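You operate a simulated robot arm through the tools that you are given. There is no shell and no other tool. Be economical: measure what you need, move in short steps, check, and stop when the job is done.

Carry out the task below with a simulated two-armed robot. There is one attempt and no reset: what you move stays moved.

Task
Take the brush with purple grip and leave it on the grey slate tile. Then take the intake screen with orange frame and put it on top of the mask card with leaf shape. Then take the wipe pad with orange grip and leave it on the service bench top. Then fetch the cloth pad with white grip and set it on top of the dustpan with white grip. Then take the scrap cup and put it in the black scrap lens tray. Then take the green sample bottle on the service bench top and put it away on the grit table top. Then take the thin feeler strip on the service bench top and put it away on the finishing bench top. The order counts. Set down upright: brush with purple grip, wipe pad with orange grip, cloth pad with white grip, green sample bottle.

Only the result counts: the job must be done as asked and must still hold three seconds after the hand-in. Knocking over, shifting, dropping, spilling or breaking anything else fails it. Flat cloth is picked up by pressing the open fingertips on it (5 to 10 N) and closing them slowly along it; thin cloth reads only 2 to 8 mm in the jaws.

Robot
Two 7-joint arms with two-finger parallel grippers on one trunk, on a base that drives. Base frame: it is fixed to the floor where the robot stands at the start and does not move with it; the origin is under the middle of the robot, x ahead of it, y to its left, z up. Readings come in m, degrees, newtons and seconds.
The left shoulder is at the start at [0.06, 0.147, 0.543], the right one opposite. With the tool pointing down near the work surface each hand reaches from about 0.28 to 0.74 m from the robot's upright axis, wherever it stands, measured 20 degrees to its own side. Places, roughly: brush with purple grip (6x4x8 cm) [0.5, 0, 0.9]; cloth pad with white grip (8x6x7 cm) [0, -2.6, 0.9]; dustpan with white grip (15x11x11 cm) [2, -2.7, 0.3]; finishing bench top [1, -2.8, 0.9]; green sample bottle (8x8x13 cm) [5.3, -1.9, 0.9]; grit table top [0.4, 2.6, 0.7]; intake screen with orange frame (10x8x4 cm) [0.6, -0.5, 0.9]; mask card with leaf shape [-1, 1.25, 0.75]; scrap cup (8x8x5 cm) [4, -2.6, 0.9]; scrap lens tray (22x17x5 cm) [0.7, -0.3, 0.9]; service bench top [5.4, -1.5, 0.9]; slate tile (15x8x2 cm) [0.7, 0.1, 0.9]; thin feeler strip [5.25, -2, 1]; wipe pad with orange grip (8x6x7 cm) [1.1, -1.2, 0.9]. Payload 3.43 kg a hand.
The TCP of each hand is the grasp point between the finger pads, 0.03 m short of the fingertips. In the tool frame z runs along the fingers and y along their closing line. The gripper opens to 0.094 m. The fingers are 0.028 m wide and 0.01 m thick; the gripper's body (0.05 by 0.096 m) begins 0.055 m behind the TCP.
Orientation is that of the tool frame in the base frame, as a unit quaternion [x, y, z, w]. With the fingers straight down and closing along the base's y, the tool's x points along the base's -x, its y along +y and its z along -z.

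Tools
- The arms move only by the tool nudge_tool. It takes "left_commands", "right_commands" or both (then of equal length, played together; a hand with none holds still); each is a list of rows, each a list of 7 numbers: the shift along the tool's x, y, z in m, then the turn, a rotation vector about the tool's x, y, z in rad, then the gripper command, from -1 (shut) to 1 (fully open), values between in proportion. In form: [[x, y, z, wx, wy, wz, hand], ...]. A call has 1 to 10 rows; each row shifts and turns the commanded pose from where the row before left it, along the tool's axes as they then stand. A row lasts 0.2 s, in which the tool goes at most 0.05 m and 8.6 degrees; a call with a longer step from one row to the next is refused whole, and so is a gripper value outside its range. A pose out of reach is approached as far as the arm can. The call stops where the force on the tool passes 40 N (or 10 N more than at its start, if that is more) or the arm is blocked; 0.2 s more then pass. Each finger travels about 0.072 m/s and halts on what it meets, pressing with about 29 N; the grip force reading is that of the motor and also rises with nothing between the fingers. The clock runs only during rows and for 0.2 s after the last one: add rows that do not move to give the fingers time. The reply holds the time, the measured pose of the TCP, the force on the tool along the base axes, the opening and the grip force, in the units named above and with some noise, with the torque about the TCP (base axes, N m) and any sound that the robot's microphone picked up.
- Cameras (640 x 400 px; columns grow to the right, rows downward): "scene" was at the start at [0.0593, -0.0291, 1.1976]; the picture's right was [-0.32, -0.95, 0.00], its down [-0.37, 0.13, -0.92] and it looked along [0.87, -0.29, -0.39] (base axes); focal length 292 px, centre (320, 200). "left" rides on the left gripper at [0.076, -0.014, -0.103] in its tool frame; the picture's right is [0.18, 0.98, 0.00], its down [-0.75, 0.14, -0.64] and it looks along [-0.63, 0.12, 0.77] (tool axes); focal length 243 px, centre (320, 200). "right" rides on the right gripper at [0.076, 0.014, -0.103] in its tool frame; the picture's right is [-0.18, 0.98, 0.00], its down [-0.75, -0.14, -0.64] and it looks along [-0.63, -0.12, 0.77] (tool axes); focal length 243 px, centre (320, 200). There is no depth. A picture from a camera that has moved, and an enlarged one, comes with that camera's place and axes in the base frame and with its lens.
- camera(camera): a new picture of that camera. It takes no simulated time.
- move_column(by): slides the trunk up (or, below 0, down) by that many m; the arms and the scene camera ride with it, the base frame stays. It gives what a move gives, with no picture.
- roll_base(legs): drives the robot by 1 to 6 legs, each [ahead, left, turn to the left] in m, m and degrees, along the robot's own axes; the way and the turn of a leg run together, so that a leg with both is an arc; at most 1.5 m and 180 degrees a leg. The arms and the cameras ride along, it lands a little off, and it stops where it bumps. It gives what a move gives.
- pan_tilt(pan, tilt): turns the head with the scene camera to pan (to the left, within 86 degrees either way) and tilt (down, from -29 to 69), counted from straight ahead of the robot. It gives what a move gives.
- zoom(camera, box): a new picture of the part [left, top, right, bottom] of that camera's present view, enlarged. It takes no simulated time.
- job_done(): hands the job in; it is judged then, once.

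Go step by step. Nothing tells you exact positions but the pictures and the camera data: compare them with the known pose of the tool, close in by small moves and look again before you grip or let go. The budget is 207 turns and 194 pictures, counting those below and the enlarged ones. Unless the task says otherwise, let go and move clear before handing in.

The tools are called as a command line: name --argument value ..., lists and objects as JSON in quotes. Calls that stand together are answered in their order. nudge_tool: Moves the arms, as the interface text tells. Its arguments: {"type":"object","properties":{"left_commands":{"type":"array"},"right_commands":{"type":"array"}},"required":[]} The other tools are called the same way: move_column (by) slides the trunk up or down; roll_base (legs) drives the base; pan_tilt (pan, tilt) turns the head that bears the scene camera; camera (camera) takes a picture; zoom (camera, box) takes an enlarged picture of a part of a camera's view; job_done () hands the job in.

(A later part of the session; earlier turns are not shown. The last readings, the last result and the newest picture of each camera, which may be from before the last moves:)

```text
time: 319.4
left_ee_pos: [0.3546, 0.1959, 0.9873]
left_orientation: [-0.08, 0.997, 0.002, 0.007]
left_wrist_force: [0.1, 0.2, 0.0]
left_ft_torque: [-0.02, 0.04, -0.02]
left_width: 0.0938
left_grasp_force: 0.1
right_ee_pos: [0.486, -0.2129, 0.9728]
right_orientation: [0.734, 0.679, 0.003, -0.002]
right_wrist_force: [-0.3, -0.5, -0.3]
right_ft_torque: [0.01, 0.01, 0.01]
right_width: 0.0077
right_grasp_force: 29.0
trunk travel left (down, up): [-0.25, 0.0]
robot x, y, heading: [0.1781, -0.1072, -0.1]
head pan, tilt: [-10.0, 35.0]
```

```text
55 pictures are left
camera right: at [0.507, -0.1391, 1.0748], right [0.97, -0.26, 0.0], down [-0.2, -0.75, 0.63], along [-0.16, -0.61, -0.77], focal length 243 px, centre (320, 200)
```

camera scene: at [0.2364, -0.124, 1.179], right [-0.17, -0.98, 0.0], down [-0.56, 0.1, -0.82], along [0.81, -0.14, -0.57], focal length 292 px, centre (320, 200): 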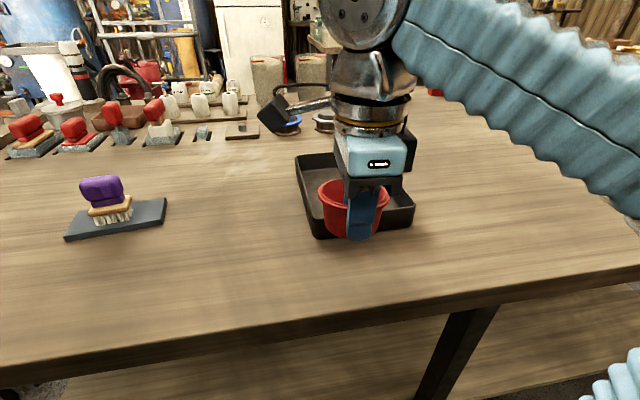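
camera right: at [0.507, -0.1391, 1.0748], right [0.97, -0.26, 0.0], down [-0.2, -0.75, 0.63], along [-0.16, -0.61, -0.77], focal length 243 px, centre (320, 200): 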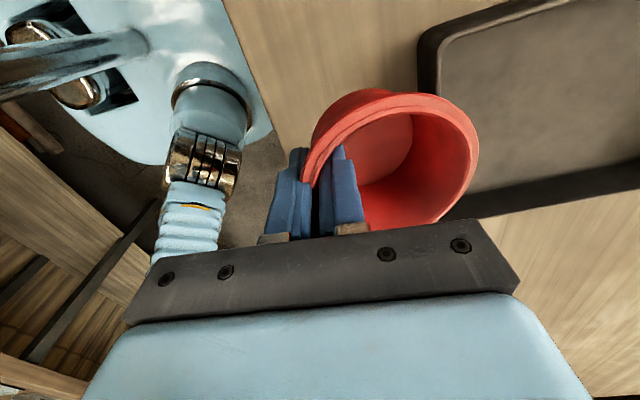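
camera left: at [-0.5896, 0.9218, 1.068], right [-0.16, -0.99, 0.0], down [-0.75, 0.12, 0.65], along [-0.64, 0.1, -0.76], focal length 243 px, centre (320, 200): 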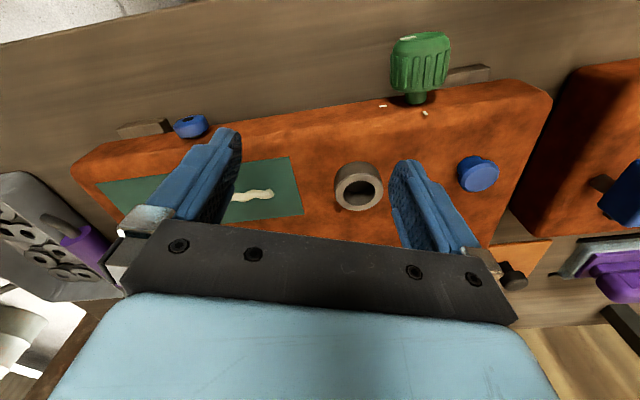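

Tray interior centre ≈[0.675, −0.235]. Move the cup over it.

nudge_tool --right_commands '[[-0.002, 0.035, 0.002, 0, 0, 0, -1], [-0.002, 0.04, 0.002, 0, 0, 0, -1], [-0.002, 0.04, 0.002, 0, 0, 0, -1], [-0.002, 0.032, 0.002, 0, 0, 0, -1], [0, 0, 0, 0, 0, 0, -1]]'

camera --camera "scene"

camera --camera "right"

```text
time: 320.6
left_ee_pos: [0.3555, 0.1967, 0.986]
left_orientation: [-0.08, 0.997, 0.002, 0.007]
left_wrist_force: [0.0, 0.4, -0.4]
left_ft_torque: [0.0, -0.01, 0.0]
left_width: 0.0942
left_grasp_force: 0.1
right_ee_pos: [0.6336, -0.2333, 0.9649]
right_orientation: [0.734, 0.679, 0.004, -0.002]
right_wrist_force: [-0.9, 0.1, -1.1]
right_ft_torque: [-0.01, 0.04, 0.02]
right_width: 0.0076
right_grasp_force: 29.3
trunk travel left (down, up): [-0.25, 0.0]
robot x, y, heading: [0.1774, -0.11, 0.2]
head pan, tilt: [-10.0, 35.0]
```

```text
54 pictures are left
camera scene: at [0.2368, -0.124, 1.1789], right [-0.17, -0.98, 0.0], down [-0.56, 0.1, -0.82], along [0.81, -0.14, -0.57], focal length 292 px, centre (320, 200)
```

scene: 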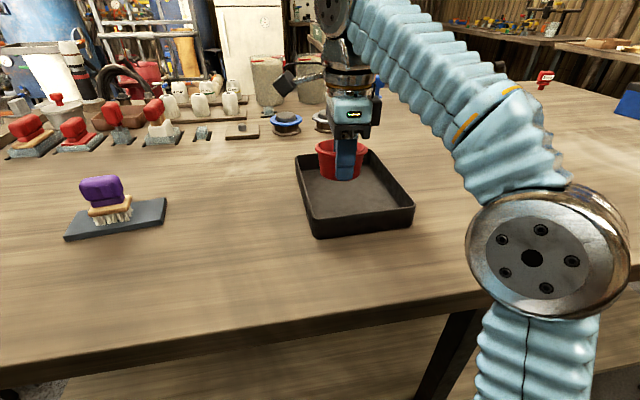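

```text
53 pictures are left
camera right: at [0.6539, -0.1591, 1.0666], right [0.97, -0.26, 0.0], down [-0.2, -0.75, 0.64], along [-0.16, -0.61, -0.77], focal length 243 px, centre (320, 200)
```

right: 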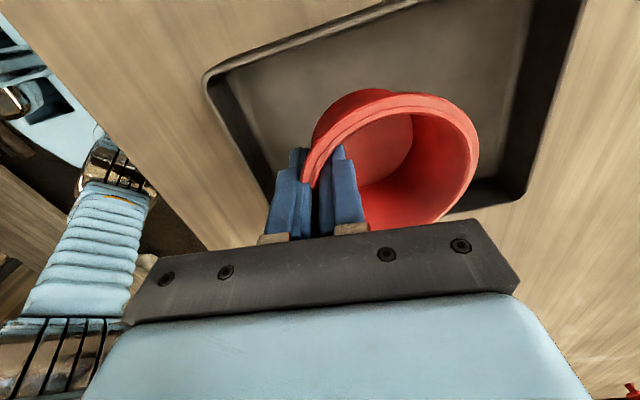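

Over the tray. Lower to the floor.

nudge_tool --right_commands '[[0, 0, 0.02, 0, 0, 0, -1], [0, 0, 0.02, 0, 0, 0, -1], [0, 0, 0.006, 0, 0, 0, -1], [0, 0, 0, 0, 0, 0, -1]]'

nudge_tool --right_commands '[[0, 0, 0.004, 0, 0, 0, -1], [0, 0, 0.003, 0, 0, 0, -1], [0, 0, 0.003, 0, 0, 0, -1], [0, 0, 0, 0, 0, 0, -1]]'

zoom --camera "scene" --box '[270, 120, 440, 250]'

```text
time: 321.6
left_ee_pos: [0.3557, 0.1975, 0.9859]
left_orientation: [-0.081, 0.997, 0.002, 0.007]
left_wrist_force: [-0.1, 0.4, 0.9]
left_ft_torque: [0.01, -0.01, 0.03]
left_width: 0.0938
left_grasp_force: 0.0
right_ee_pos: [0.6334, -0.2331, 0.9182]
right_orientation: [0.733, 0.68, 0.004, -0.003]
right_wrist_force: [0.2, -0.3, 0.6]
right_ft_torque: [0.02, 0.0, -0.01]
right_width: 0.0076
right_grasp_force: 29.3
trunk travel left (down, up): [-0.25, 0.0]
robot x, y, heading: [0.1776, -0.1087, -0.0]
head pan, tilt: [-10.0, 35.0]
```

```text
time: 322.6
left_ee_pos: [0.3548, 0.1977, 0.9858]
left_orientation: [-0.081, 0.997, 0.002, 0.007]
left_wrist_force: [-0.2, 0.0, 0.0]
left_ft_torque: [0.02, 0.01, 0.0]
left_width: 0.0941
left_grasp_force: 0.1
right_ee_pos: [0.6322, -0.2323, 0.9092]
right_orientation: [0.734, 0.679, 0.005, -0.002]
right_wrist_force: [-0.6, -1.1, 7.8]
right_ft_torque: [-0.15, -0.55, -0.09]
right_width: 0.0078
right_grasp_force: 29.4
trunk travel left (down, up): [-0.25, 0.0]
robot x, y, heading: [0.1747, -0.1074, 0.1]
head pan, tilt: [-10.0, 35.0]
```

```text
3.08 times, centred on (355, 185) of scene
camera zoom: at [0.2361, -0.124, 1.1791], right [-0.17, -0.98, 0.0], down [-0.56, 0.1, -0.82], along [0.81, -0.14, -0.57], focal length 897 px, centre (212, 246)
```

zoom: 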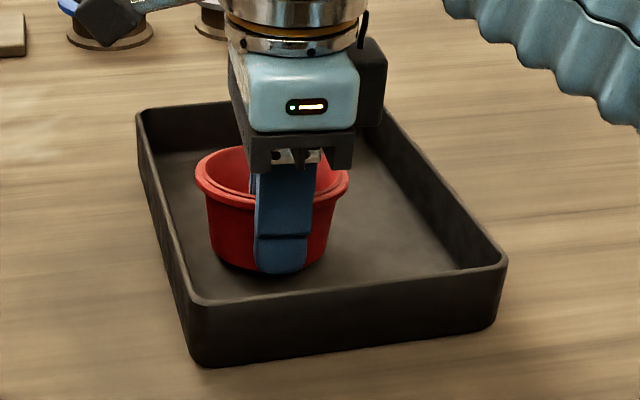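

Contact with the tray floor; the cup stands in the tray. Release a little and rise straight up.

nudge_tool --right_commands '[[0, 0, 0, 0, 0, 0, -0.6], [0, 0, 0, 0, 0, 0, -0.3], [0, 0, 0, 0, 0, 0, -0.3], [0, 0, -0.02, 0, 0, 0, -0.3], [0, 0, -0.02, 0, 0, 0, -0.3], [0, 0, -0.015, 0, 0, 0, -0.3], [0, -0.04, -0.005, 0, 0, 0, -0.3], [0, -0.04, 0, 0, 0, 0, 0], [0, -0.04, 0, 0, 0, 0, 0]]'

camera --camera "scene"

```text
time: 324.6
left_ee_pos: [0.3539, 0.1967, 0.9874]
left_orientation: [-0.081, 0.997, 0.003, 0.007]
left_wrist_force: [1.0, -0.2, 0.3]
left_ft_torque: [-0.03, 0.01, 0.0]
left_width: 0.0945
left_grasp_force: 0.0
right_ee_pos: [0.5123, -0.2234, 0.9682]
right_orientation: [0.734, 0.679, 0.004, -0.003]
right_wrist_force: [0.4, -0.5, 0.1]
right_ft_torque: [-0.05, 0.01, 0.0]
right_width: 0.0471
right_grasp_force: 0.1
trunk travel left (down, up): [-0.25, 0.0]
robot x, y, heading: [0.1783, -0.1102, -0.1]
head pan, tilt: [-10.0, 35.0]
```

```text
51 pictures are left
camera scene: at [0.2368, -0.124, 1.179], right [-0.17, -0.98, 0.0], down [-0.56, 0.1, -0.82], along [0.81, -0.14, -0.57], focal length 292 px, centre (320, 200)
```

scene: 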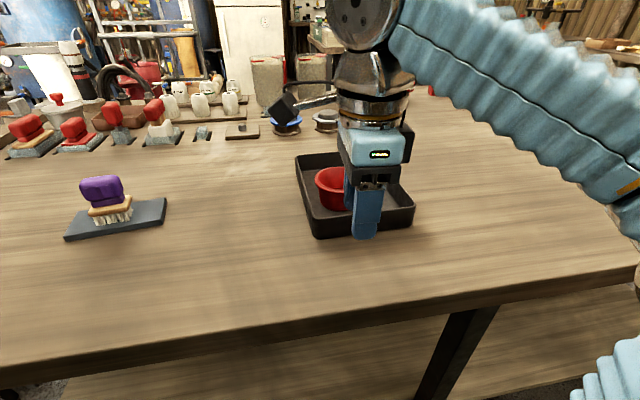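

The cup is in the tray. Next the green bottle: I'll turn the hand back to the default yaw and drive to the service bench.

nudge_tool --right_commands '[[0, -0.04, 0, 0, 0, -0.148, 0.5], [0, 0, 0, 0, 0, -0.148, 1], [0, 0, 0, 0, 0, -0.148, 1], [0, 0, 0, 0, 0, -0.148, 1], [0, 0, 0, 0, 0, -0.148, 1], [0, 0, 0, 0, 0, -0.148, 1], [0, 0, 0, 0, 0, -0.148, 1], [0, 0, 0, 0, 0, -0.148, 1], [0, 0, 0, 0, 0, -0.148, 1], [0, 0, 0, 0, 0, -0.148, 1]]'

roll_base --legs '[[-0.27, 0, 0], [0, -1.0, 0], [0, -0.7, 0], [1.5, 0, 0], [1.5, 0, 0], [1.5, 0, 0]]'

nudge_tool --right_commands '[[0, 0, 0, 0, 0, -0.148, 1], [0, 0, 0, 0, 0, 0, 1]]'

pan_tilt --pan 0 --tilt 25

camera --camera "scene"

```text
time: 326.8
left_ee_pos: [0.3539, 0.1973, 0.9863]
left_orientation: [-0.081, 0.997, 0.002, 0.006]
left_wrist_force: [0.1, -0.4, 0.6]
left_ft_torque: [0.02, 0.03, -0.01]
left_width: 0.0939
left_grasp_force: 0.0
right_ee_pos: [0.473, -0.2193, 0.9688]
right_orientation: [0.082, 0.997, 0.005, 0.001]
right_wrist_force: [0.8, -0.4, -0.9]
right_ft_torque: [0.0, 0.0, 0.02]
right_width: 0.094
right_grasp_force: 0.2
trunk travel left (down, up): [-0.25, 0.0]
robot x, y, heading: [0.176, -0.1108, -0.2]
head pan, tilt: [-10.0, 35.0]
```

```text
time: 357.9
left_ee_pos: [4.5772, -1.4974, 0.9863]
left_orientation: [-0.078, 0.997, 0.003, 0.007]
left_wrist_force: [0.2, -0.5, -0.2]
left_ft_torque: [-0.01, 0.01, -0.05]
left_width: 0.094
left_grasp_force: 0.0
right_ee_pos: [4.6929, -1.9148, 0.9682]
right_orientation: [0.086, 0.996, 0.005, 0.002]
right_wrist_force: [0.2, -0.4, 0.0]
right_ft_torque: [-0.02, 0.0, 0.03]
right_width: 0.0942
right_grasp_force: 0.0
trunk travel left (down, up): [-0.25, 0.0]
robot x, y, heading: [4.3994, -1.8011, -0.3]
head pan, tilt: [-10.0, 35.0]
```

```text
time: 358.5
left_ee_pos: [4.5778, -1.4967, 0.9854]
left_orientation: [-0.078, 0.997, 0.002, 0.007]
left_wrist_force: [0.2, -0.3, 0.6]
left_ft_torque: [-0.01, -0.05, -0.01]
left_width: 0.094
left_grasp_force: 0.0
right_ee_pos: [4.6936, -1.9159, 0.9685]
right_orientation: [0.012, 1.0, 0.004, 0.002]
right_wrist_force: [0.1, -0.3, -0.2]
right_ft_torque: [0.04, 0.0, 0.0]
right_width: 0.0942
right_grasp_force: 0.1
trunk travel left (down, up): [-0.25, 0.0]
robot x, y, heading: [4.4016, -1.8067, -0.4]
head pan, tilt: [-10.0, 35.0]
```

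```text
time: 359.2
left_ee_pos: [4.5773, -1.498, 0.986]
left_orientation: [-0.077, 0.997, 0.003, 0.007]
left_wrist_force: [-0.1, -0.2, 0.3]
left_ft_torque: [0.01, 0.0, -0.01]
left_width: 0.0941
left_grasp_force: 0.0
right_ee_pos: [4.6935, -1.9163, 0.9699]
right_orientation: [0.013, 1.0, 0.005, 0.002]
right_wrist_force: [0.0, 0.0, 0.6]
right_ft_torque: [0.03, 0.01, -0.02]
right_width: 0.0939
right_grasp_force: 0.0
trunk travel left (down, up): [-0.25, 0.0]
robot x, y, heading: [4.3965, -1.8024, -0.4]
head pan, tilt: [0.0, 25.0]
```

```text
50 pictures are left
camera scene: at [4.4627, -1.8028, 1.1947], right [-0.01, -1.0, 0.0], down [-0.42, 0.0, -0.91], along [0.91, -0.01, -0.42], focal length 292 px, centre (320, 200)
```

scene: 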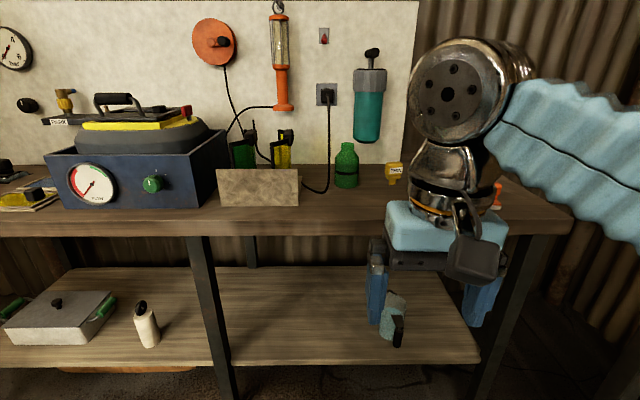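

Bottle at ≈[5.27, −1.89]. To gain reach I'll drive closer and pitch the right hand ~34° forward so its palm stays clear of the bottle's neck.

roll_base --legs '[[0.3, 0.04, 0.4]]'

nudge_tool --right_commands '[[0, 0, 0, 0, -0.15, 0, 1], [0, 0, 0, 0, -0.15, 0, 1], [0, 0, 0, 0, -0.15, 0, 1], [0, 0, 0, 0, -0.15, 0, 1], [0, 0, 0, 0, 0, 0, 1]]'

camera --camera "right"

camera --camera "scene"

```text
time: 361.2
left_ee_pos: [4.8723, -1.4572, 0.9851]
left_orientation: [-0.081, 0.997, 0.002, 0.007]
left_wrist_force: [-0.2, -0.2, 0.3]
left_ft_torque: [0.02, 0.03, 0.02]
left_width: 0.0941
left_grasp_force: 0.1
right_ee_pos: [4.9932, -1.8749, 0.9691]
right_orientation: [0.009, 1.0, 0.004, 0.002]
right_wrist_force: [0.2, 0.2, 0.3]
right_ft_torque: [0.0, -0.01, 0.0]
right_width: 0.094
right_grasp_force: 0.1
trunk travel left (down, up): [-0.25, 0.0]
robot x, y, heading: [4.6955, -1.7623, 0.0]
head pan, tilt: [0.0, 25.0]
```

```text
time: 362.4
left_ee_pos: [4.8721, -1.4578, 0.9863]
left_orientation: [-0.08, 0.997, 0.002, 0.007]
left_wrist_force: [-0.3, 0.0, 0.0]
left_ft_torque: [0.0, 0.02, -0.02]
left_width: 0.0941
left_grasp_force: 0.1
right_ee_pos: [4.9928, -1.8755, 0.9679]
right_orientation: [0.01, 0.955, 0.002, 0.298]
right_wrist_force: [0.0, 0.4, -0.7]
right_ft_torque: [-0.03, 0.02, 0.0]
right_width: 0.0941
right_grasp_force: 0.0
trunk travel left (down, up): [-0.25, 0.0]
robot x, y, heading: [4.6993, -1.7658, 0.0]
head pan, tilt: [0.0, 25.0]
```

```text
49 pictures are left
camera right: at [4.872, -1.8582, 1.0085], right [0.17, 0.98, 0.11], down [0.25, -0.15, 0.96], along [0.95, -0.13, -0.27], focal length 243 px, centre (320, 200)
```

right: 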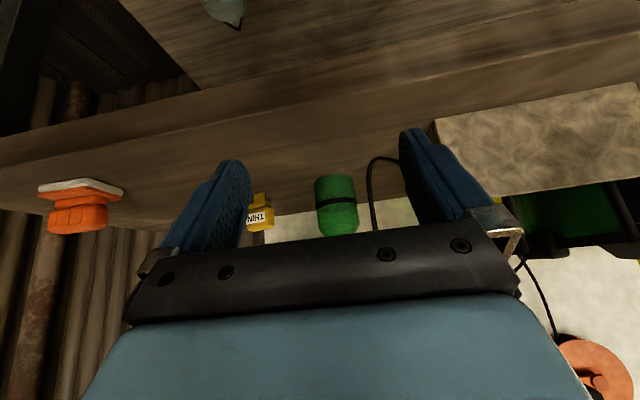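

```text
48 pictures are left
camera scene: at [4.7606, -1.7633, 1.1947], right [0.0, -1.0, 0.0], down [-0.42, 0.0, -0.91], along [0.91, 0.0, -0.42], focal length 292 px, centre (320, 200)
```

scene: 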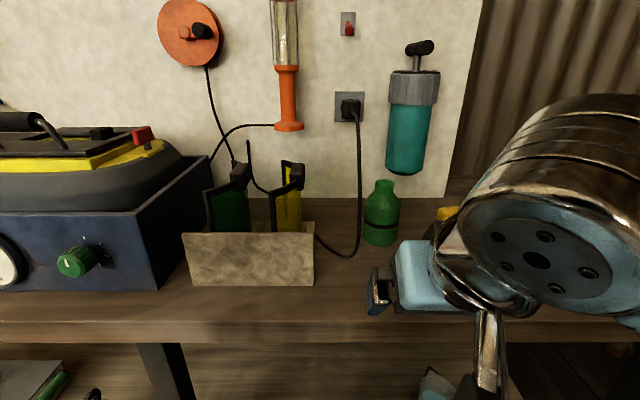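

Bottle centre ≈[5.29, −1.888]. Move the base 4 cm on and bring the hand close in front of the bottle.

roll_base --legs '[[0.04, 0, 0]]'

nudge_tool --right_commands '[[-0.029, -0.003, 0.0315, 0, 0, 0, 1], [-0.029, -0.003, 0.0315, 0, 0, 0, 1], [-0.029, -0.003, 0.0315, 0, 0, 0, 1], [-0.028, -0.003, 0.0315, 0, 0, 0, 1], [0, 0, 0, 0, 0, 0, 1]]'

camera --camera "right"

camera --camera "scene"

```text
time: 363.3
left_ee_pos: [4.9132, -1.457, 0.9856]
left_orientation: [-0.081, 0.997, 0.002, 0.006]
left_wrist_force: [0.2, 0.1, -0.9]
left_ft_torque: [0.06, 0.0, 0.0]
left_width: 0.0939
left_grasp_force: 0.0
right_ee_pos: [5.0322, -1.8747, 0.9689]
right_orientation: [0.01, 0.955, 0.001, 0.296]
right_wrist_force: [-0.6, 1.0, 0.4]
right_ft_torque: [-0.01, 0.02, 0.01]
right_width: 0.094
right_grasp_force: 0.2
trunk travel left (down, up): [-0.25, 0.0]
robot x, y, heading: [4.7382, -1.7649, -0.1]
head pan, tilt: [0.0, 25.0]
```

```text
time: 364.5
left_ee_pos: [4.9136, -1.4583, 0.9861]
left_orientation: [-0.08, 0.997, 0.002, 0.007]
left_wrist_force: [0.4, 0.3, 1.1]
left_ft_torque: [-0.01, 0.01, -0.03]
left_width: 0.0939
left_grasp_force: 0.0
right_ee_pos: [5.1984, -1.8888, 0.9296]
right_orientation: [0.01, 0.955, 0.002, 0.297]
right_wrist_force: [0.7, 0.0, -0.2]
right_ft_torque: [0.0, -0.03, -0.01]
right_width: 0.094
right_grasp_force: 0.1
trunk travel left (down, up): [-0.25, 0.0]
robot x, y, heading: [4.7399, -1.7586, -0.2]
head pan, tilt: [0.0, 25.0]
```

```text
47 pictures are left
camera right: at [5.0784, -1.8725, 0.9693], right [0.17, 0.98, 0.11], down [0.25, -0.15, 0.95], along [0.95, -0.13, -0.28], focal length 243 px, centre (320, 200)
```

right: 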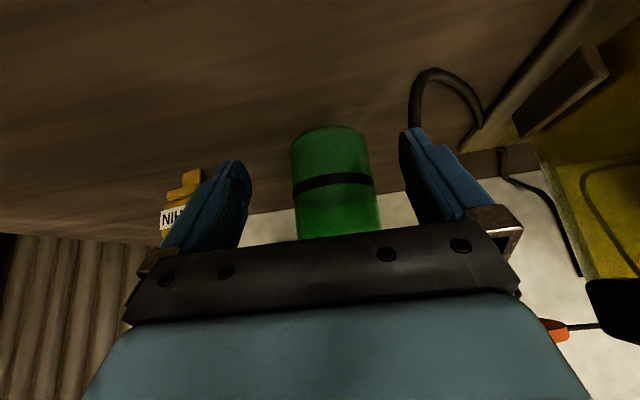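

```text
46 pictures are left
camera scene: at [4.8011, -1.7632, 1.1947], right [0.0, -1.0, 0.0], down [-0.42, 0.0, -0.91], along [0.91, 0.0, -0.42], focal length 292 px, centre (320, 200)
```

scene: 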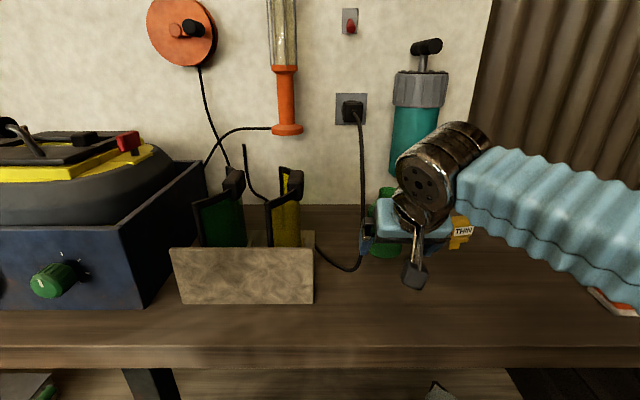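

The bottle is centred between the fingers. Advance 7 cm to straddle it.

nudge_tool --right_commands '[[-0.02, 0.001, 0.013, 0, 0, 0, 1], [-0.02, 0.001, 0.014, 0, 0, 0, 1], [-0.0175, 0.001, 0.013, 0, 0, 0, 1], [0, 0, 0, 0, 0, 0, 1]]'

camera --camera "right"

```text
time: 365.5
left_ee_pos: [4.9119, -1.4579, 0.9859]
left_orientation: [-0.082, 0.997, 0.002, 0.006]
left_wrist_force: [0.6, -0.6, -0.2]
left_ft_torque: [0.01, -0.01, -0.01]
left_width: 0.0938
left_grasp_force: 0.1
right_ee_pos: [5.2699, -1.8862, 0.9299]
right_orientation: [0.01, 0.955, 0.001, 0.296]
right_wrist_force: [0.7, 0.2, -1.0]
right_ft_torque: [-0.01, -0.01, -0.01]
right_width: 0.0939
right_grasp_force: 0.1
trunk travel left (down, up): [-0.25, 0.0]
robot x, y, heading: [4.7358, -1.7627, -0.2]
head pan, tilt: [0.0, 25.0]
```

```text
45 pictures are left
camera right: at [5.1492, -1.871, 0.9695], right [0.17, 0.98, 0.11], down [0.25, -0.15, 0.95], along [0.95, -0.13, -0.28], focal length 243 px, centre (320, 200)
```

right: 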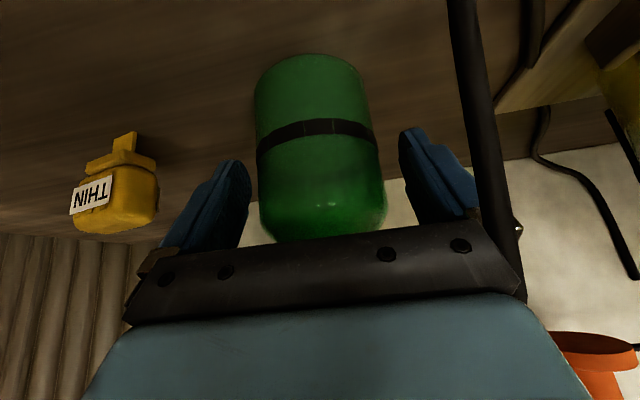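

Good: the body is between the pads. Close and lift.

nudge_tool --right_commands '[[0, 0, 0, 0, 0, 0, 0.7], [0, 0, 0, 0, 0, 0, 0.4], [0, 0, 0, 0, 0, 0, 0], [0, 0, 0, 0, 0, 0, -1], [0, 0, 0, 0, 0, 0, -1], [0, 0, 0, 0, 0, 0, -1]]'

nudge_tool --right_commands '[[-0.003, 0, -0.005, 0, 0, 0, -1], [-0.0035, 0, -0.006, 0, 0, 0, -1], [0.004, 0, -0.02, 0, 0, 0, -1], [0.008, 0, -0.03, 0, 0, 0, -1], [0.01, 0, -0.03, 0, 0, 0, -1], [0, 0, 0, 0, 0, 0, -1]]'

camera --camera "right"

camera --camera "scene"

```text
time: 366.9
left_ee_pos: [4.9137, -1.4584, 0.9859]
left_orientation: [-0.08, 0.997, 0.003, 0.007]
left_wrist_force: [0.9, 0.7, 0.1]
left_ft_torque: [0.01, 0.05, 0.03]
left_width: 0.0941
left_grasp_force: 0.0
right_ee_pos: [5.2693, -1.8875, 0.9302]
right_orientation: [0.01, 0.955, 0.001, 0.297]
right_wrist_force: [1.5, -0.5, 0.7]
right_ft_torque: [0.08, -0.08, -0.03]
right_width: 0.0734
right_grasp_force: 29.2
trunk travel left (down, up): [-0.25, 0.0]
robot x, y, heading: [4.7413, -1.7651, -0.2]
head pan, tilt: [0.0, 25.0]
```

```text
time: 368.3
left_ee_pos: [4.9123, -1.4565, 0.9862]
left_orientation: [-0.081, 0.997, 0.003, 0.007]
left_wrist_force: [-0.3, -0.2, -0.6]
left_ft_torque: [0.01, -0.04, -0.02]
left_width: 0.0939
left_grasp_force: 0.0
right_ee_pos: [5.2036, -1.887, 0.9962]
right_orientation: [0.011, 0.955, 0.001, 0.297]
right_wrist_force: [0.4, -0.1, -3.1]
right_ft_torque: [-0.01, 0.02, -0.03]
right_width: 0.0739
right_grasp_force: 28.5
trunk travel left (down, up): [-0.25, 0.0]
robot x, y, heading: [4.7346, -1.762, 0.2]
head pan, tilt: [0.0, 25.0]
```

```text
44 pictures are left
camera right: at [5.0839, -1.8705, 1.036], right [0.17, 0.98, 0.11], down [0.25, -0.15, 0.95], along [0.95, -0.13, -0.28], focal length 243 px, centre (320, 200)
```

right: 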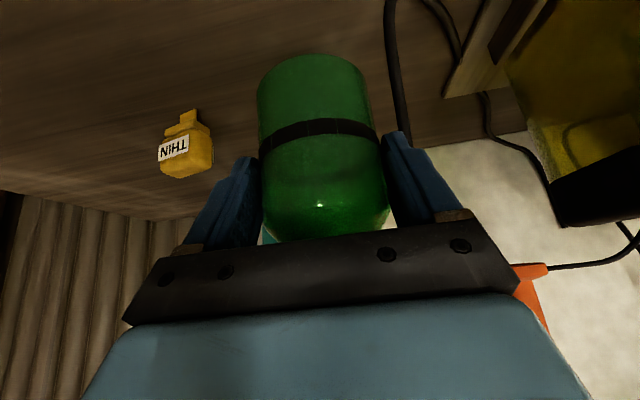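

```text
43 pictures are left
camera scene: at [4.8008, -1.7632, 1.1947], right [0.0, -1.0, 0.0], down [-0.42, 0.0, -0.91], along [0.91, 0.0, -0.42], focal length 292 px, centre (320, 200)
```

scene: 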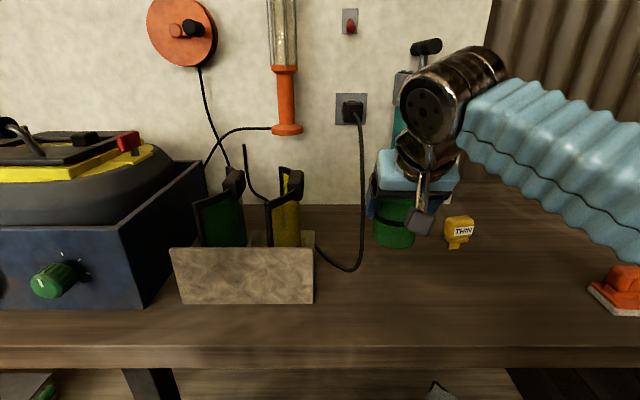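

The bottle is held upright. Pull back and drive to the grit table.

nudge_tool --right_commands '[[0.033, 0, -0.022, 0, 0, 0, -1], [0.033, 0, -0.022, 0, 0, 0, -1], [0.033, 0, -0.022, 0, 0, 0, -1], [0.03, 0, -0.02, 0, 0, 0, -1], [0, 0, 0, 0, 0, 0, -1]]'

roll_base --legs '[[-0.3, -0.08, 0], [-1.5, 0, 0], [-1.5, 0, 0], [-1.47, 0, 0], [0, 0, 90]]'

roll_base --legs '[[1.5, 0, 0], [1.5, 0, 0], [0.5, -0.25, 0]]'

pan_tilt --pan 0 --tilt 30

camera --camera "scene"

```text
time: 369.5
left_ee_pos: [4.9135, -1.4571, 0.9863]
left_orientation: [-0.081, 0.997, 0.003, 0.006]
left_wrist_force: [0.4, -1.7, -0.1]
left_ft_torque: [0.03, -0.01, 0.01]
left_width: 0.0941
left_grasp_force: 0.1
right_ee_pos: [5.0488, -1.8829, 0.9941]
right_orientation: [0.01, 0.955, 0.001, 0.297]
right_wrist_force: [-0.9, -0.1, -2.9]
right_ft_torque: [-0.01, 0.05, 0.0]
right_width: 0.0736
right_grasp_force: 29.3
trunk travel left (down, up): [-0.25, 0.0]
robot x, y, heading: [4.7334, -1.7623, -0.2]
head pan, tilt: [0.0, 25.0]
```

```text
time: 396.4
left_ee_pos: [-0.3306, -1.6386, 0.9858]
left_orientation: [0.754, -0.657, -0.007, -0.003]
left_wrist_force: [0.1, 0.1, -0.3]
left_ft_torque: [-0.01, 0.0, 0.0]
left_width: 0.094
left_grasp_force: 0.1
right_ee_pos: [0.0963, -1.5129, 0.9934]
right_orientation: [-0.659, 0.691, 0.208, 0.211]
right_wrist_force: [0.6, 0.9, -3.2]
right_ft_torque: [-0.07, -0.01, 0.02]
right_width: 0.0733
right_grasp_force: 29.7
trunk travel left (down, up): [-0.25, 0.0]
robot x, y, heading: [-0.0286, -1.8243, 88.7]
head pan, tilt: [0.0, 25.0]
```

```text
time: 413.6
left_ee_pos: [-0.0118, 1.8615, 0.9861]
left_orientation: [0.756, -0.655, -0.007, -0.003]
left_wrist_force: [-0.2, 0.6, 0.1]
left_ft_torque: [-0.02, 0.0, 0.03]
left_width: 0.0937
left_grasp_force: 0.1
right_ee_pos: [0.4148, 1.9867, 0.9943]
right_orientation: [-0.661, 0.69, 0.209, 0.21]
right_wrist_force: [0.3, -1.5, -2.2]
right_ft_torque: [-0.02, -0.01, 0.02]
right_width: 0.0738
right_grasp_force: 29.0
trunk travel left (down, up): [-0.25, 0.0]
robot x, y, heading: [0.2907, 1.679, 88.7]
head pan, tilt: [0.0, 25.0]
```

```text
time: 414.3
left_ee_pos: [-0.0121, 1.8608, 0.9856]
left_orientation: [0.756, -0.654, -0.006, -0.003]
left_wrist_force: [-0.1, -0.4, -0.3]
left_ft_torque: [0.01, -0.02, 0.03]
left_width: 0.0938
left_grasp_force: 0.0
right_ee_pos: [0.4157, 1.9878, 0.9938]
right_orientation: [-0.661, 0.689, 0.208, 0.211]
right_wrist_force: [0.3, -0.4, -2.3]
right_ft_torque: [-0.02, 0.01, -0.02]
right_width: 0.0738
right_grasp_force: 28.9
trunk travel left (down, up): [-0.25, 0.0]
robot x, y, heading: [0.2884, 1.6773, 88.8]
head pan, tilt: [0.0, 30.0]
```

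```text
42 pictures are left
camera scene: at [0.2929, 1.7395, 1.1868], right [1.0, -0.02, 0.0], down [-0.01, -0.5, -0.87], along [0.02, 0.87, -0.5], focal length 292 px, centre (320, 200)
```

scene: 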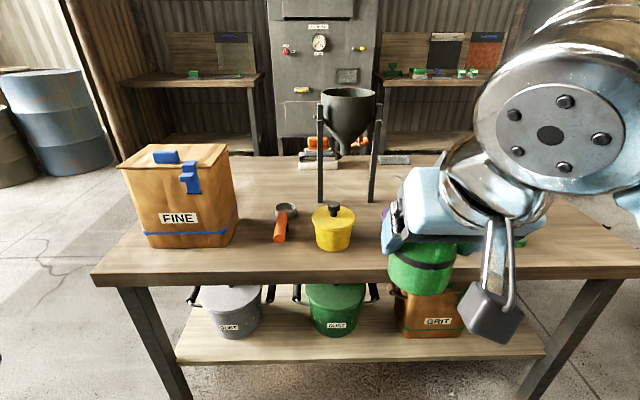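

The table (z≈0.73) front edge is at y≈2.2. I'll strafe right to see the right-hand part, looking for a free spot.

roll_base --legs '[[0, -0.38, 1.2]]'

camera --camera "scene"

```text
time: 416.7
left_ee_pos: [0.3284, 1.8721, 0.9844]
left_orientation: [0.738, -0.674, -0.006, -0.004]
left_wrist_force: [-1.9, -1.2, -1.1]
left_ft_torque: [0.13, -0.11, 0.02]
left_width: 0.0941
left_grasp_force: 0.1
right_ee_pos: [0.7624, 1.9761, 0.994]
right_orientation: [-0.643, 0.706, 0.203, 0.216]
right_wrist_force: [-1.1, 0.3, -0.3]
right_ft_torque: [-0.07, -0.02, -0.04]
right_width: 0.0736
right_grasp_force: 29.4
trunk travel left (down, up): [-0.25, 0.0]
robot x, y, heading: [0.6211, 1.6744, 86.0]
head pan, tilt: [0.0, 30.0]
```

```text
41 pictures are left
camera scene: at [0.627, 1.7354, 1.1869], right [1.0, -0.07, 0.0], down [-0.04, -0.5, -0.87], along [0.06, 0.86, -0.5], focal length 292 px, centre (320, 200)
```

scene: 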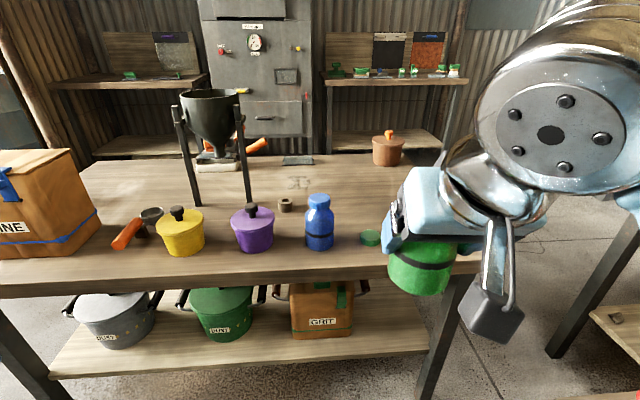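

Free spot at the right front: about [0.90, 2.32], right of the green lid. Move closer.

roll_base --legs '[[0.13, -0.07, 3]]'

pan_tilt --pan -10 --tilt 40

camera --camera "scene"

camera --camera "right"

```text
time: 418.1
left_ee_pos: [0.3972, 1.9839, 0.987]
left_orientation: [0.757, -0.654, -0.007, -0.003]
left_wrist_force: [0.0, 0.0, 0.3]
left_ft_torque: [0.03, -0.01, 0.0]
left_width: 0.094
left_grasp_force: 0.0
right_ee_pos: [0.8231, 2.1121, 0.9947]
right_orientation: [-0.663, 0.688, 0.209, 0.211]
right_wrist_force: [0.2, -0.2, -2.8]
right_ft_torque: [0.0, -0.02, 0.01]
right_width: 0.0733
right_grasp_force: 29.3
trunk travel left (down, up): [-0.25, 0.0]
robot x, y, heading: [0.6993, 1.8039, 89.1]
head pan, tilt: [0.0, 30.0]
```

```text
time: 418.8
left_ee_pos: [0.3961, 1.9826, 0.986]
left_orientation: [0.757, -0.653, -0.007, -0.003]
left_wrist_force: [0.9, -0.3, 0.3]
left_ft_torque: [0.01, 0.0, 0.01]
left_width: 0.0939
left_grasp_force: 0.1
right_ee_pos: [0.8229, 2.1109, 0.9942]
right_orientation: [-0.662, 0.688, 0.209, 0.211]
right_wrist_force: [0.8, 0.1, -3.2]
right_ft_torque: [-0.05, -0.02, 0.02]
right_width: 0.0737
right_grasp_force: 28.9
trunk travel left (down, up): [-0.25, 0.0]
robot x, y, heading: [0.7015, 1.8019, 88.7]
head pan, tilt: [-10.0, 40.0]
```

```text
40 pictures are left
camera scene: at [0.7163, 1.8559, 1.1714], right [0.98, -0.19, 0.0], down [-0.12, -0.63, -0.77], along [0.15, 0.75, -0.64], focal length 292 px, centre (320, 200)
```

scene: 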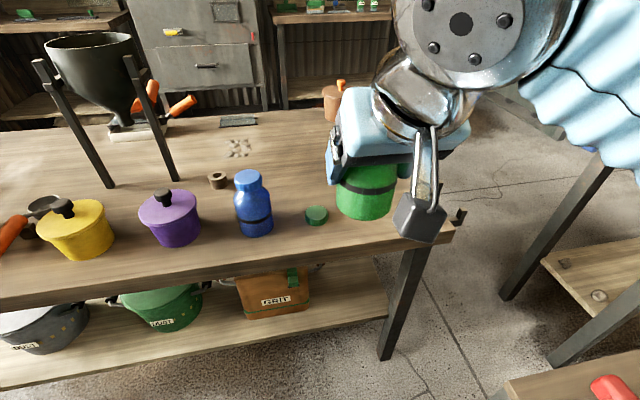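

```text
39 pictures are left
camera right: at [0.806, 1.9912, 1.0339], right [-0.98, 0.19, 0.11], down [0.16, 0.25, 0.95], along [0.15, 0.95, -0.28], focal length 243 px, centre (320, 200)
```

right: 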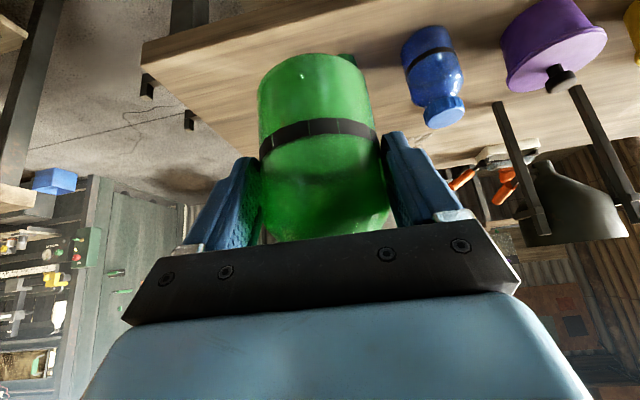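

Now move over the spot at safe height, then check.

nudge_tool --right_commands '[[-0.0245, -0.0166, 0.0316, 0, 0, 0, -1], [-0.0245, -0.0166, 0.0316, 0, 0, 0, -1], [-0.0245, -0.0166, 0.0316, 0, 0, 0, -1], [-0.0245, -0.0166, 0.0316, 0, 0, 0, -1], [-0.0245, -0.0166, 0.0316, 0, 0, 0, -1], [0.017, 0, 0.0245, 0, 0, 0, -1], [0.017, 0, 0.0245, 0, 0, 0, -1], [0, 0, 0, 0, 0, 0, -1]]'

camera --camera "scene"

```text
time: 420.6
left_ee_pos: [0.3958, 1.9832, 0.9875]
left_orientation: [0.757, -0.653, -0.006, -0.003]
left_wrist_force: [1.1, 1.0, -0.1]
left_ft_torque: [0.0, 0.03, 0.03]
left_width: 0.0941
left_grasp_force: 0.0
right_ee_pos: [0.9117, 2.299, 0.8721]
right_orientation: [-0.663, 0.687, 0.209, 0.21]
right_wrist_force: [0.4, 0.7, -2.0]
right_ft_torque: [-0.05, -0.04, 0.03]
right_width: 0.0735
right_grasp_force: 29.3
trunk travel left (down, up): [-0.25, 0.0]
robot x, y, heading: [0.6972, 1.8033, 88.8]
head pan, tilt: [-10.0, 40.0]
```

```text
38 pictures are left
camera scene: at [0.7164, 1.8559, 1.1714], right [0.98, -0.19, 0.0], down [-0.12, -0.63, -0.77], along [0.15, 0.75, -0.64], focal length 292 px, centre (320, 200)
```

scene: 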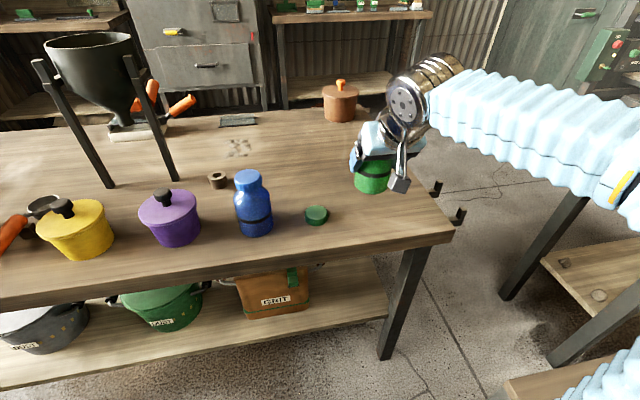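

Descend most of the way, then in small steps.

nudge_tool --right_commands '[[0.0114, 0, 0.0164, 0, 0, 0, -1], [0.0114, 0, 0.0164, 0, 0, 0, -1], [0, 0, 0, 0, 0, 0, -1]]'

zoom --camera "scene" --box '[290, 120, 470, 240]'

```text
time: 421.4
left_ee_pos: [0.3965, 1.9827, 0.9857]
left_orientation: [0.757, -0.653, -0.006, -0.004]
left_wrist_force: [0.3, -0.2, 0.3]
left_ft_torque: [-0.03, -0.01, -0.01]
left_width: 0.094
left_grasp_force: 0.1
right_ee_pos: [0.912, 2.2986, 0.8328]
right_orientation: [-0.662, 0.688, 0.209, 0.211]
right_wrist_force: [-1.1, -0.9, -2.8]
right_ft_torque: [-0.04, -0.01, 0.03]
right_width: 0.074
right_grasp_force: 28.8
trunk travel left (down, up): [-0.25, 0.0]
robot x, y, heading: [0.7006, 1.8027, 88.8]
head pan, tilt: [-10.0, 40.0]
```

```text
3.33 times, centred on (380, 180) of scene
camera zoom: at [0.7164, 1.856, 1.1714], right [0.98, -0.19, 0.0], down [-0.12, -0.63, -0.77], along [0.15, 0.75, -0.64], focal length 972 px, centre (120, 267)
```

zoom: 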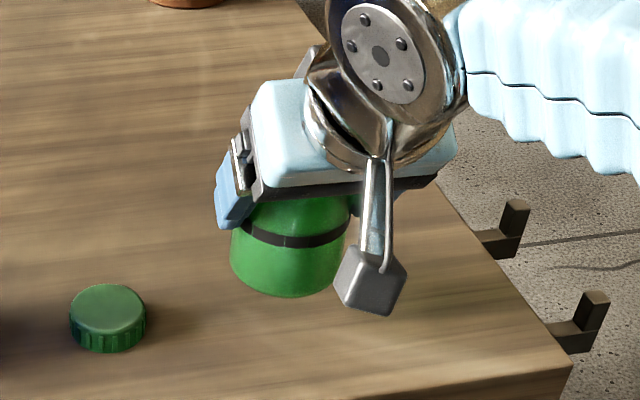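

nudge_tool --right_commands '[[0.0028, 0, 0.0041, 0, 0, 0, -1], [0.0023, 0, 0.0033, 0, 0, 0, -1], [0.0023, 0, 0.0033, 0, 0, 0, -1], [0, 0, 0, 0, 0, 0, -1]]'

nudge_tool --right_commands '[[0.0017, 0, 0.0025, 0, 0, 0, -1], [0.0017, 0, 0.0025, 0, 0, 0, -1], [0.0017, 0, 0.0025, 0, 0, 0, -1], [0, 0, 0, 0, 0, 0, -1]]'

```text
time: 422.4
left_ee_pos: [0.3964, 1.983, 0.9863]
left_orientation: [0.757, -0.654, -0.007, -0.003]
left_wrist_force: [0.1, -0.2, 0.3]
left_ft_torque: [-0.03, 0.02, -0.01]
left_width: 0.094
left_grasp_force: 0.2
right_ee_pos: [0.9125, 2.2985, 0.8187]
right_orientation: [-0.663, 0.688, 0.209, 0.21]
right_wrist_force: [-0.3, 0.0, -2.4]
right_ft_torque: [0.0, -0.03, 0.04]
right_width: 0.0736
right_grasp_force: 29.5
trunk travel left (down, up): [-0.25, 0.0]
robot x, y, heading: [0.7002, 1.7986, 89.1]
head pan, tilt: [-10.0, 40.0]
```

```text
time: 423.4
left_ee_pos: [0.3964, 1.9838, 0.9865]
left_orientation: [0.757, -0.654, -0.006, -0.003]
left_wrist_force: [0.3, 0.1, 0.7]
left_ft_torque: [0.0, -0.01, 0.02]
left_width: 0.0939
left_grasp_force: 0.1
right_ee_pos: [0.9128, 2.2989, 0.8092]
right_orientation: [-0.662, 0.688, 0.209, 0.211]
right_wrist_force: [-0.2, -0.8, -3.2]
right_ft_torque: [-0.05, 0.01, 0.05]
right_width: 0.0737
right_grasp_force: 28.9
trunk travel left (down, up): [-0.25, 0.0]
robot x, y, heading: [0.6986, 1.8026, 89.1]
head pan, tilt: [-10.0, 40.0]
```

nudge_tool --right_commands '[[0.0012, 0, 0.0017, 0, 0, 0, -1], [0.0012, 0, 0.0017, 0, 0, 0, -1], [0.0012, 0, 0.0017, 0, 0, 0, -1], [0, 0, 0, 0, 0, 0, -1]]'

zoom --camera "scene" --box '[290, 120, 470, 240]'

```text
time: 424.4
left_ee_pos: [0.3956, 1.983, 0.9854]
left_orientation: [0.757, -0.654, -0.007, -0.003]
left_wrist_force: [-0.4, -0.8, 0.2]
left_ft_torque: [0.01, 0.0, -0.01]
left_width: 0.0939
left_grasp_force: 0.1
right_ee_pos: [0.912, 2.2988, 0.8056]
right_orientation: [-0.663, 0.687, 0.209, 0.21]
right_wrist_force: [-0.8, -0.1, -1.8]
right_ft_torque: [-0.06, 0.01, -0.01]
right_width: 0.0737
right_grasp_force: 29.3
trunk travel left (down, up): [-0.25, 0.0]
robot x, y, heading: [0.7016, 1.8029, 89.0]
head pan, tilt: [-10.0, 40.0]
```

```text
3.33 times, centred on (380, 180) of scene
camera zoom: at [0.7164, 1.8559, 1.1714], right [0.98, -0.19, 0.0], down [-0.12, -0.63, -0.77], along [0.15, 0.75, -0.64], focal length 972 px, centre (120, 267)
```

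zoom: 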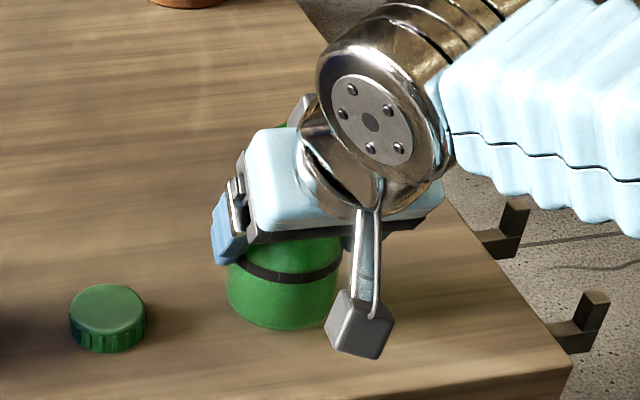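

nudge_tool --right_commands '[[0.0012, 0, 0.0017, 0, 0, 0, -1], [0.0012, 0, 0.0017, 0, 0, 0, -1], [0.0012, 0, 0.0017, 0, 0, 0, -1], [0, 0, 0, 0, 0, 0, -1]]'

nudge_tool --right_commands '[[0.0012, 0, 0.0017, 0, 0, 0, -1], [0.0012, 0, 0.0017, 0, 0, 0, -1], [0.0012, 0, 0.0017, 0, 0, 0, -1], [0, 0, 0, 0, 0, 0, -1]]'

```text
time: 425.4
left_ee_pos: [0.3955, 1.9833, 0.9856]
left_orientation: [0.757, -0.653, -0.006, -0.004]
left_wrist_force: [0.2, 0.3, 0.9]
left_ft_torque: [0.02, -0.01, 0.01]
left_width: 0.0941
left_grasp_force: 0.0
right_ee_pos: [0.9115, 2.2975, 0.7975]
right_orientation: [-0.662, 0.688, 0.208, 0.21]
right_wrist_force: [1.1, 0.4, -2.2]
right_ft_torque: [-0.03, -0.01, -0.01]
right_width: 0.0737
right_grasp_force: 28.8
trunk travel left (down, up): [-0.25, 0.0]
robot x, y, heading: [0.6957, 1.8017, 89.0]
head pan, tilt: [-10.0, 40.0]
```

```text
time: 426.4
left_ee_pos: [0.3968, 1.9833, 0.9854]
left_orientation: [0.757, -0.653, -0.006, -0.003]
left_wrist_force: [0.7, -1.2, -0.1]
left_ft_torque: [-0.04, 0.01, -0.01]
left_width: 0.0939
left_grasp_force: 0.0
right_ee_pos: [0.9106, 2.2969, 0.7913]
right_orientation: [-0.662, 0.688, 0.209, 0.21]
right_wrist_force: [0.4, 0.4, -3.1]
right_ft_torque: [-0.06, 0.0, -0.01]
right_width: 0.0737
right_grasp_force: 29.4
trunk travel left (down, up): [-0.25, 0.0]
robot x, y, heading: [0.6973, 1.7972, 89.0]
head pan, tilt: [-10.0, 40.0]
```

nudge_tool --right_commands '[[0.0012, 0, 0.0017, 0, 0, 0, -1], [0.0012, 0, 0.0017, 0, 0, 0, -1], [0.0012, 0, 0.0017, 0, 0, 0, -1], [0, 0, 0, 0, 0, 0, -1]]'

nudge_tool --right_commands '[[0.0012, 0, 0.0017, 0, 0, 0, -1], [0.0012, 0, 0.0017, 0, 0, 0, -1], [0.0012, 0, 0.0017, 0, 0, 0, -1], [0, 0, 0, 0, 0, 0, -1]]'

zoom --camera "scene" --box '[290, 120, 470, 240]'

```text
time: 427.4
left_ee_pos: [0.3956, 1.9815, 0.9863]
left_orientation: [0.757, -0.653, -0.007, -0.003]
left_wrist_force: [-0.9, 0.3, 0.3]
left_ft_torque: [0.03, -0.02, -0.01]
left_width: 0.0944
left_grasp_force: 0.0
right_ee_pos: [0.9108, 2.2979, 0.788]
right_orientation: [-0.662, 0.687, 0.212, 0.212]
right_wrist_force: [4.2, 2.3, 21.3]
right_ft_torque: [0.26, 0.03, 0.12]
right_width: 0.0739
right_grasp_force: 29.0
trunk travel left (down, up): [-0.25, 0.0]
robot x, y, heading: [0.6972, 1.8022, 89.0]
head pan, tilt: [-10.0, 40.0]
```

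```text
time: 428.4
left_ee_pos: [0.3938, 1.9819, 0.9869]
left_orientation: [0.756, -0.654, -0.007, -0.003]
left_wrist_force: [0.2, 0.2, 0.5]
left_ft_torque: [-0.01, 0.03, -0.06]
left_width: 0.0939
left_grasp_force: 0.1
right_ee_pos: [0.9109, 2.2965, 0.7805]
right_orientation: [-0.663, 0.687, 0.21, 0.211]
right_wrist_force: [3.9, 2.4, 22.3]
right_ft_torque: [0.2, -0.09, -0.06]
right_width: 0.074
right_grasp_force: 29.2
trunk travel left (down, up): [-0.25, 0.0]
robot x, y, heading: [0.6953, 1.7999, 89.2]
head pan, tilt: [-10.0, 40.0]
```

```text
3.33 times, centred on (380, 180) of scene
camera zoom: at [0.716, 1.8547, 1.1715], right [0.98, -0.19, 0.0], down [-0.12, -0.63, -0.77], along [0.15, 0.75, -0.64], focal length 972 px, centre (120, 267)
```

zoom: 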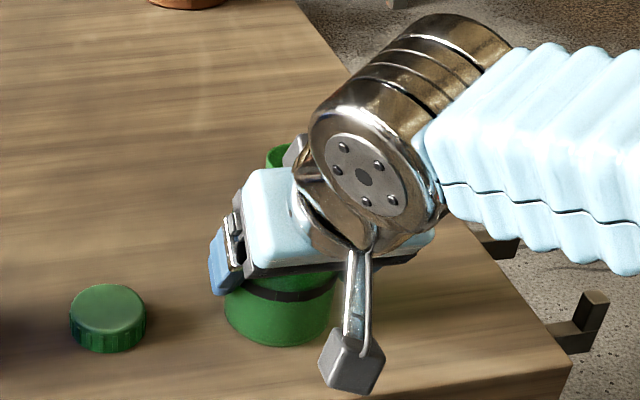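

Contact. Open and back out along the tool axis.

nudge_tool --right_commands '[[-0.001, 0, -0.002, 0, 0, 0, 0.7], [0, 0, 0, 0, 0, 0, 0.9], [0, 0, 0, 0, 0, 0, 0.95], [0, 0, 0, 0, 0, 0, 0.95], [0, 0, -0.02, 0, 0, 0, 0.95], [0.01, 0, -0.035, 0, 0, 0, 0.95], [0.01, 0, -0.04, 0, 0, 0, 0.95], [0.01, 0, -0.04, 0, 0, 0, 0.95], [0, 0, 0, 0, 0, 0, 0.95]]'

camera --camera "scene"

```text
time: 430.4
left_ee_pos: [0.396, 1.9824, 0.9853]
left_orientation: [0.757, -0.653, -0.007, -0.003]
left_wrist_force: [-0.1, 1.5, -0.3]
left_ft_torque: [0.02, -0.03, -0.01]
left_width: 0.0938
left_grasp_force: 0.1
right_ee_pos: [0.9089, 2.1965, 0.8765]
right_orientation: [-0.663, 0.687, 0.209, 0.21]
right_wrist_force: [-1.0, 1.1, 0.4]
right_ft_torque: [-0.04, 0.04, -0.02]
right_width: 0.0917
right_grasp_force: 0.1
trunk travel left (down, up): [-0.25, 0.0]
robot x, y, heading: [0.6964, 1.8017, 89.0]
head pan, tilt: [-10.0, 40.0]
```

```text
34 pictures are left
camera scene: at [0.7163, 1.8556, 1.1714], right [0.98, -0.19, 0.0], down [-0.12, -0.63, -0.77], along [0.15, 0.75, -0.64], focal length 292 px, centre (320, 200)
```

scene: 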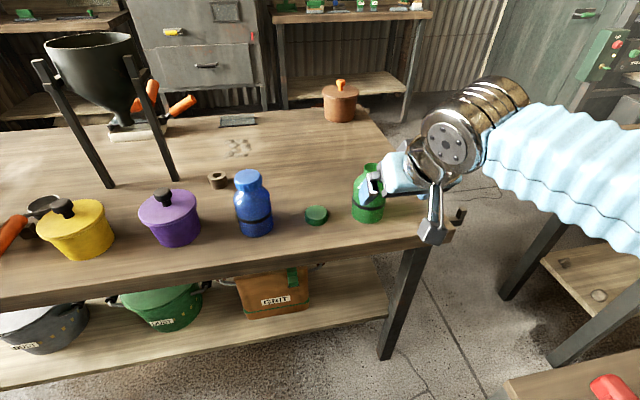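

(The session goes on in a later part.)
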